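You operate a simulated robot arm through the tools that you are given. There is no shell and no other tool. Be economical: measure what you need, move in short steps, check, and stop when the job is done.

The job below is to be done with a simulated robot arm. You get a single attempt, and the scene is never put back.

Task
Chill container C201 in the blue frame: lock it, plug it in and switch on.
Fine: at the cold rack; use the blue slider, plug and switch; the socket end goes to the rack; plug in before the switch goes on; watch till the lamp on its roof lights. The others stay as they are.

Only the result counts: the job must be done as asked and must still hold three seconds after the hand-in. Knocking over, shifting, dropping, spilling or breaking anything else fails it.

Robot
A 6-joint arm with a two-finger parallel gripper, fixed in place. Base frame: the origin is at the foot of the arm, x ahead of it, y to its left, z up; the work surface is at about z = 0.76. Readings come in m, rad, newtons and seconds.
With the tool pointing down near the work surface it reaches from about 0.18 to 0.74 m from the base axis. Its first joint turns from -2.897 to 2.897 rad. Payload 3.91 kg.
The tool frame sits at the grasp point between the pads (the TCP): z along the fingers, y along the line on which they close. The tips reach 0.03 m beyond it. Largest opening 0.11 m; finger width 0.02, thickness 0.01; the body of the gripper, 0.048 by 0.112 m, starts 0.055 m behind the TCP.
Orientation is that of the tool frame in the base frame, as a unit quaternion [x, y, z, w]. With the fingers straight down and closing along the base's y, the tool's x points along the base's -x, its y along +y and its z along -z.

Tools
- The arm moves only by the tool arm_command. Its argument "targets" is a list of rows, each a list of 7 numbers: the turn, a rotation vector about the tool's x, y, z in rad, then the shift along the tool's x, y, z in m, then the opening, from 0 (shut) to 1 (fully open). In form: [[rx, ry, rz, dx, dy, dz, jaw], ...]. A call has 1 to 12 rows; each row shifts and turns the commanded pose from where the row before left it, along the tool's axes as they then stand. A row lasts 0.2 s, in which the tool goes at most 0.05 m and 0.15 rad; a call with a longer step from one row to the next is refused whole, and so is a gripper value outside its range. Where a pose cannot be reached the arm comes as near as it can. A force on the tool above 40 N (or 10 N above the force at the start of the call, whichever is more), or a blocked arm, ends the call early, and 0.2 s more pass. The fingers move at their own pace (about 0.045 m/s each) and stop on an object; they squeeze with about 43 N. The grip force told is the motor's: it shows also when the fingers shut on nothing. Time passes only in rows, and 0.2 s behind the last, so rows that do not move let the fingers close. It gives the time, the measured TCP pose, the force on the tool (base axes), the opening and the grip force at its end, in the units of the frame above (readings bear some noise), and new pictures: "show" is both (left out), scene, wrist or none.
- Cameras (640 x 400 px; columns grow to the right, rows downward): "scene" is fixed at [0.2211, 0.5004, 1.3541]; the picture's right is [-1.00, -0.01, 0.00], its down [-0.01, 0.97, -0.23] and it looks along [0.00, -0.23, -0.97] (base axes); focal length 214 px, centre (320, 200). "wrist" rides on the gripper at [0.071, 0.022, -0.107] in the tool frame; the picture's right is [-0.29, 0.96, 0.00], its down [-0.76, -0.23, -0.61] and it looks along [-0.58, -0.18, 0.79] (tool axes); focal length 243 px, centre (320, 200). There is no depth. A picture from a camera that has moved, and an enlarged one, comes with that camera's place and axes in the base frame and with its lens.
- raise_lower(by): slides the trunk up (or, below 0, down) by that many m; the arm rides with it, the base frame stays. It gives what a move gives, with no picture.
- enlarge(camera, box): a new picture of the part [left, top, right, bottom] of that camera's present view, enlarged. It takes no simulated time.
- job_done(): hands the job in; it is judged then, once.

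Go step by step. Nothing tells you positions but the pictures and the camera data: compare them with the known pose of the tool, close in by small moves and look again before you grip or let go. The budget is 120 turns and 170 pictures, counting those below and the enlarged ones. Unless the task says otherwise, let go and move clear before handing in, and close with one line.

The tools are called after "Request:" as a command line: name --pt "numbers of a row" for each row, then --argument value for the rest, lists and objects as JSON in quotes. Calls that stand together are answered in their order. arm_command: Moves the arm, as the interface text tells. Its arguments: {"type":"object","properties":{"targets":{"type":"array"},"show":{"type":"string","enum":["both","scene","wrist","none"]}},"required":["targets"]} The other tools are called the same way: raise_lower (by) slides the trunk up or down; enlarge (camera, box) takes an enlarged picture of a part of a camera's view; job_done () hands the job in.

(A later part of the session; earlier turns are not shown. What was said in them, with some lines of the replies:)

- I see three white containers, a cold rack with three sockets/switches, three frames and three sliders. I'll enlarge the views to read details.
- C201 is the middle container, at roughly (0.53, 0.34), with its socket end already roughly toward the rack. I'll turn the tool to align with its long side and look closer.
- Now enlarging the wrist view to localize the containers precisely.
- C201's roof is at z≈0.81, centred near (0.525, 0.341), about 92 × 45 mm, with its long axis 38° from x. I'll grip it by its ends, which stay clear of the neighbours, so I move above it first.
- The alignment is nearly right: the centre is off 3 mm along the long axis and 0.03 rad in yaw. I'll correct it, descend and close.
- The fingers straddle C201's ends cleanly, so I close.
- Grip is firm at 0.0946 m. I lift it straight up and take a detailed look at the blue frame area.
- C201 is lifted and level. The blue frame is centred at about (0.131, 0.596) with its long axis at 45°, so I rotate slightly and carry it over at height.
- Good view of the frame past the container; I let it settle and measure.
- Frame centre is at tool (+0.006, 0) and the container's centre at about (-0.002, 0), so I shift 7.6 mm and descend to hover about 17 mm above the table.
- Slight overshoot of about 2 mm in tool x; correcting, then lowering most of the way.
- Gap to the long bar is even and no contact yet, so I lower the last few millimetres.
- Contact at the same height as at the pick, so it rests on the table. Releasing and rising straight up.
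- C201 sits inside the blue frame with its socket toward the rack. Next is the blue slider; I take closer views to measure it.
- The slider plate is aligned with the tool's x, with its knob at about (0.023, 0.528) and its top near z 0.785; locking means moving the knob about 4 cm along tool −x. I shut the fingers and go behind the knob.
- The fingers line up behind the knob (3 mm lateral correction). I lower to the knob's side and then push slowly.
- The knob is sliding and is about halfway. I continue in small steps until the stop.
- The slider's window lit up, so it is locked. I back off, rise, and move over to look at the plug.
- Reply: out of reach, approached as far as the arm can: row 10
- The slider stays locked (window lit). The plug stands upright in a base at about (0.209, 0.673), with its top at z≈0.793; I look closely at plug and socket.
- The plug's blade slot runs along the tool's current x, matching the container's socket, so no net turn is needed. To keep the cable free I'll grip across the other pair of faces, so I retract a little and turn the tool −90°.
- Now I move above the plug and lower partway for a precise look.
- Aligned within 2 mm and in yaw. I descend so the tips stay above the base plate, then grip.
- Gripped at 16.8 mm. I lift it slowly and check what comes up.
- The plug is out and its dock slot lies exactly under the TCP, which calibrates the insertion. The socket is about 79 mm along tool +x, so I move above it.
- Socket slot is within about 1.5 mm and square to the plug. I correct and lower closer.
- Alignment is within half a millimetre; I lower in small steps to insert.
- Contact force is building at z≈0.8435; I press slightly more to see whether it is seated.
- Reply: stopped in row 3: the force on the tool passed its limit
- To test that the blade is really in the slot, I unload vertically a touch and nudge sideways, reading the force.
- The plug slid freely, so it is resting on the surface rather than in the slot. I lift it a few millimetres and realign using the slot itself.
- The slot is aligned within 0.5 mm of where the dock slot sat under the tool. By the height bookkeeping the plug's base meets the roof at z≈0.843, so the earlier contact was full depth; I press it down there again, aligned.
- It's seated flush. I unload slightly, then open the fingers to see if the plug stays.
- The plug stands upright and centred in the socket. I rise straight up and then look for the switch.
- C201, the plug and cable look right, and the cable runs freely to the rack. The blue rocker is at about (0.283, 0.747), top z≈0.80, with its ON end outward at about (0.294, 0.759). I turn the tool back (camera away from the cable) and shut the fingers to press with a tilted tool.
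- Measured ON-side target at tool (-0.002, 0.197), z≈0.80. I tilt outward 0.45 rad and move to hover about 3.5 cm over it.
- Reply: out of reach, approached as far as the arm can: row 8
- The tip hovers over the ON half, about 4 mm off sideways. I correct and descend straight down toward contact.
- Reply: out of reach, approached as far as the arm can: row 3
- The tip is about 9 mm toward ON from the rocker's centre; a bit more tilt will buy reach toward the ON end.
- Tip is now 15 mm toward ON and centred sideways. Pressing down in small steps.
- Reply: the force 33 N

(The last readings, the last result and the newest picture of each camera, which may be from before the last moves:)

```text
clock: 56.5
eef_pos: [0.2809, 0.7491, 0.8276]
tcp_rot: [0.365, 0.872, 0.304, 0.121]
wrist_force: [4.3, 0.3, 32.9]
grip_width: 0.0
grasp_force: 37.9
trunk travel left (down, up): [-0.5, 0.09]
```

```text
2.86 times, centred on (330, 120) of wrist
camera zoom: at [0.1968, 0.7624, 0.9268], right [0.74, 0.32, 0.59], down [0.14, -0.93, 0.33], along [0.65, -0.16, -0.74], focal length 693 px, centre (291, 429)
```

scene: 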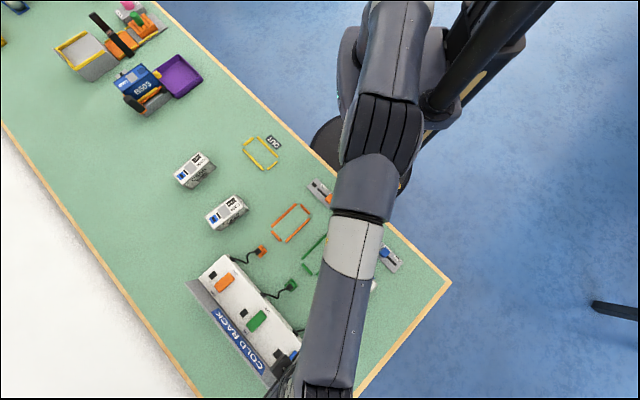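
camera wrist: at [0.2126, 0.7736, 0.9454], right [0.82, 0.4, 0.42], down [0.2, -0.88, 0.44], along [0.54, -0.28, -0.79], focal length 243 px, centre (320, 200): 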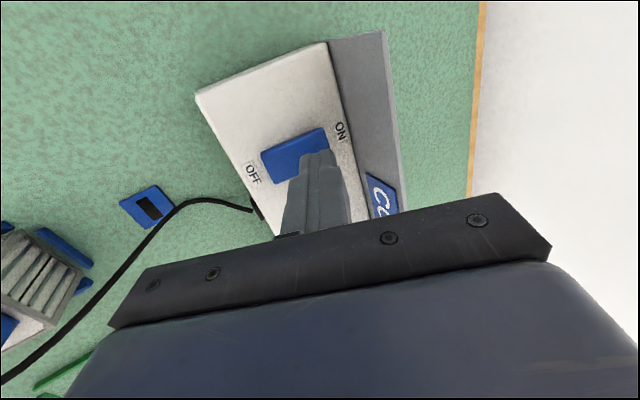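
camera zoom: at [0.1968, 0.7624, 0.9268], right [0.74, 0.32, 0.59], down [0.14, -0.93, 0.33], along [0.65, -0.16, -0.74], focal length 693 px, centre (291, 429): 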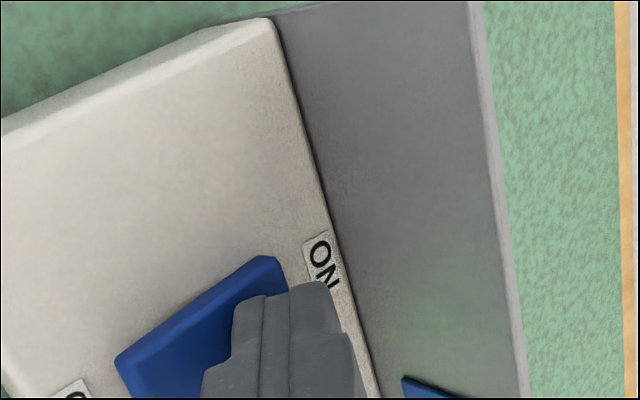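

There is 33 N of press and a green glow on the rack's panel, so the switch seems to have flipped. I back off straight up to look.

Request:
arm_command --pt "0 0 0 0 0.009 -0.012 0" --pt "0 0 0 0 0.012 -0.016 0" --pt "0 0 0 0 -0.02 -0.03 0" --pt "0 0 0 0 -0.024 -0.034 0" --pt "0 0 0 0 -0.024 -0.034 0" --pt "0.15 0 0 0 -0.02 -0.02 0" --pt "0.15 0 0 0 -0.02 -0.02 0" --pt "0.15 0 0 0 0 0 0" --pt "0.15 0 0 0 0 0 0" --pt "0 0 0 0 0 0 0" --show "both"

Request:
enlarge --camera "scene" --box '[240, 250, 400, 400]'

Request:
enlarge --camera "wrist" --box '[200, 0, 560, 200]'

```text
clock: 58.7
eef_pos: [0.1597, 0.6274, 0.9022]
tcp_rot: [0.385, 0.923, 0.025, 0.008]
wrist_force: [0.2, 0.1, -0.7]
grip_width: 0.0
grasp_force: 37.8
trunk travel left (down, up): [-0.5, 0.09]
camera wrist: at [0.1216, 0.6877, 1.0111], right [0.88, 0.47, 0.05], down [0.35, -0.73, 0.59], along [0.31, -0.51, -0.8], focal length 243 px, centre (320, 200)
```

scene: 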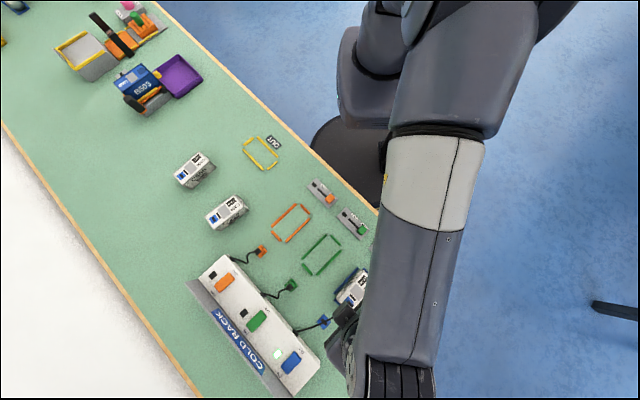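
wrist: 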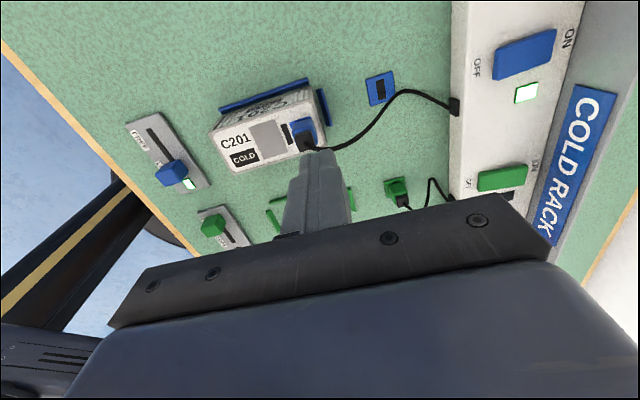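

```text
2.67 times, centred on (320, 325) of scene
camera zoom: at [0.2211, 0.5004, 1.3541], right [-1.0, -0.01, 0.0], down [-0.01, 0.97, -0.23], along [0.0, -0.23, -0.97], focal length 572 px, centre (320, -133)
```

zoom: 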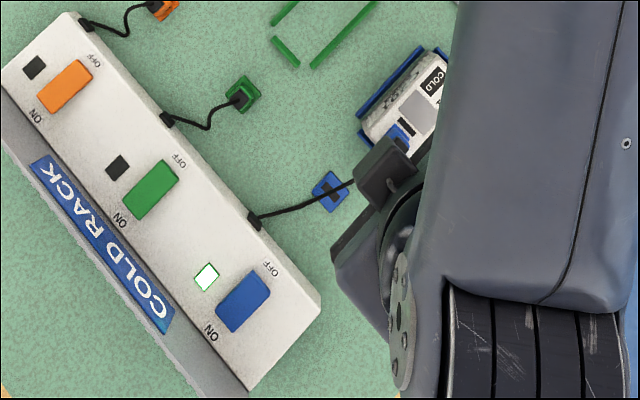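

```text
1.78 times, centred on (380, 100) of wrist
camera zoom: at [0.1216, 0.6877, 1.0111], right [0.88, 0.47, 0.05], down [0.35, -0.73, 0.59], along [0.31, -0.51, -0.8], focal length 431 px, centre (213, 378)
```

zoom: 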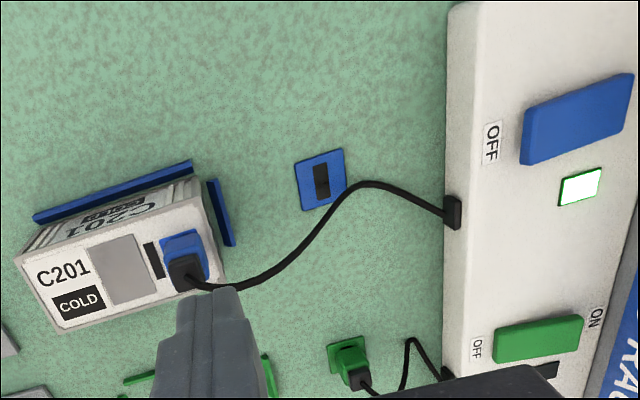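

The rack's window is lit (switch on), but the roof lamp is still dark. I move up and aside and wait for it.

Request:
arm_command --pt "0.05 0 0 0 0 -0.03 0" --pt "0 0 0 0.03 0 -0.02 0" --pt "0 0 0 0.04 0 0 0" --pt "0 0 0 0 0 0 0" --pt "0 0 0 0 0 0 0" --pt "0 0 0 0 0 0 0" --pt "0 0 0 0 0 0 0" --pt "0 0 0 0 0 0 0" --pt "0 0 0 0 0 0 0" --pt "0 0 0 0 0 0 0" --pt "0 0 0 0 0 0 0" --pt "0 0 0 0 0 0 0" --show "wrist"

Request:
enlarge --camera "wrist" --box '[200, 50, 420, 200]'

```text
clock: 61.3
eef_pos: [0.1087, 0.6743, 0.9512]
tcp_rot: [0.386, 0.922, 0.004, -0.001]
wrist_force: [0.1, 0.5, -0.2]
grip_width: 0.0
grasp_force: 37.7
trunk travel left (down, up): [-0.5, 0.09]
camera wrist: at [0.0742, 0.7389, 1.0596], right [0.88, 0.47, 0.0], down [0.37, -0.71, 0.6], along [0.28, -0.53, -0.8], focal length 243 px, centre (320, 200)
```

wrist: 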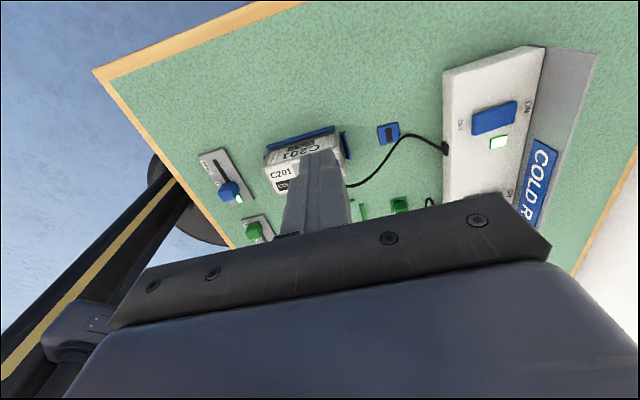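

```text
2.67 times, centred on (310, 125) of wrist
camera zoom: at [0.0742, 0.7389, 1.0596], right [0.88, 0.47, 0.0], down [0.37, -0.71, 0.6], along [0.28, -0.53, -0.8], focal length 647 px, centre (347, 400)
```

zoom: 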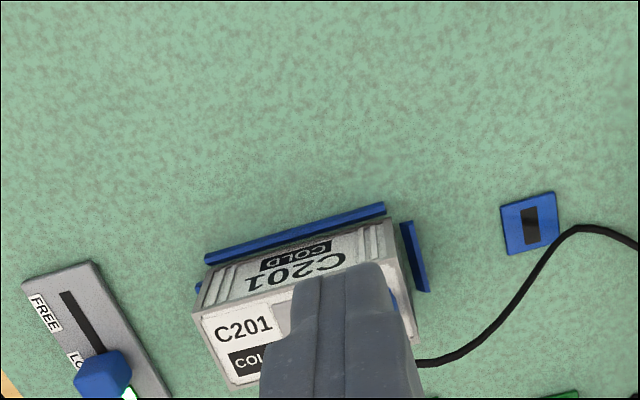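

Request:
arm_command --pt "0 0 0 -0.03 -0.04 -0.01 0" --pt "0 0 0 -0.03 -0.04 0 0" --pt "0 0 0 0 0 0 0" --pt "0 0 0 0 0 0 0" --pt "0 0 0 0 0 0 0" --show "wrist"

Request:
enlarge --camera "wrist" --box '[300, 50, 480, 180]'

```text
refused: row 1 steps farther than a row can; nothing moved
```

```text
3.08 times, centred on (390, 115) of wrist
camera zoom: at [0.0742, 0.7389, 1.0596], right [0.88, 0.47, 0.0], down [0.37, -0.71, 0.6], along [0.28, -0.53, -0.8], focal length 746 px, centre (105, 462)
```

zoom: 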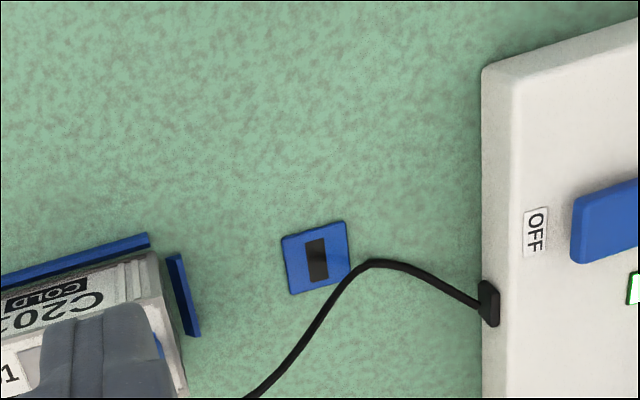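

Request:
arm_command --pt "0 0 0 -0.02 -0.03 -0.005 0" --pt "0 0 0 -0.02 -0.03 0 0" --pt "0 0 0 -0.02 -0.03 0 0" --pt "0 0 0 0 0 0 0" --pt "0 0 0 0 0 0 0" --show "wrist"

Request:
enlarge --camera "wrist" --box '[300, 50, 480, 180]'

```text
clock: 62.5
eef_pos: [0.088, 0.5698, 0.955]
tcp_rot: [0.385, 0.923, 0.002, 0.0]
wrist_force: [-0.2, 0.2, -0.4]
grip_width: 0.0
grasp_force: 38.4
trunk travel left (down, up): [-0.5, 0.09]
camera wrist: at [0.0536, 0.6337, 1.0639], right [0.88, 0.47, 0.0], down [0.37, -0.71, 0.6], along [0.28, -0.53, -0.8], focal length 243 px, centre (320, 200)
```

wrist: 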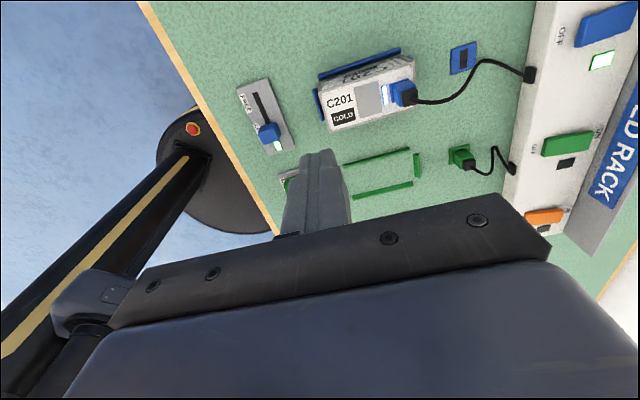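

```text
3.08 times, centred on (390, 115) of wrist
camera zoom: at [0.0536, 0.6337, 1.0639], right [0.88, 0.47, 0.0], down [0.37, -0.71, 0.6], along [0.28, -0.53, -0.8], focal length 746 px, centre (105, 462)
```

zoom: 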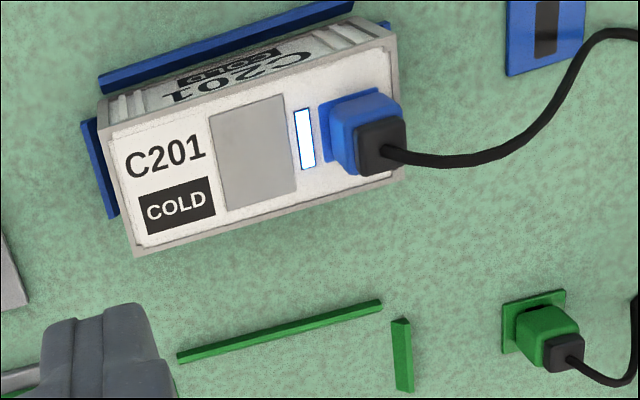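

The roof lamp on C201 is lit, the slider is locked with its window lit, and the switch shows on. Nothing else has been disturbed and the arm is clear, so I hand in.

Request:
job_done

```text
The job is handed in.
```

C201 is in the blue frame with its socket end to the rack, locked, plugged in and switched on; its roof lamp was lit when I handed the job in.
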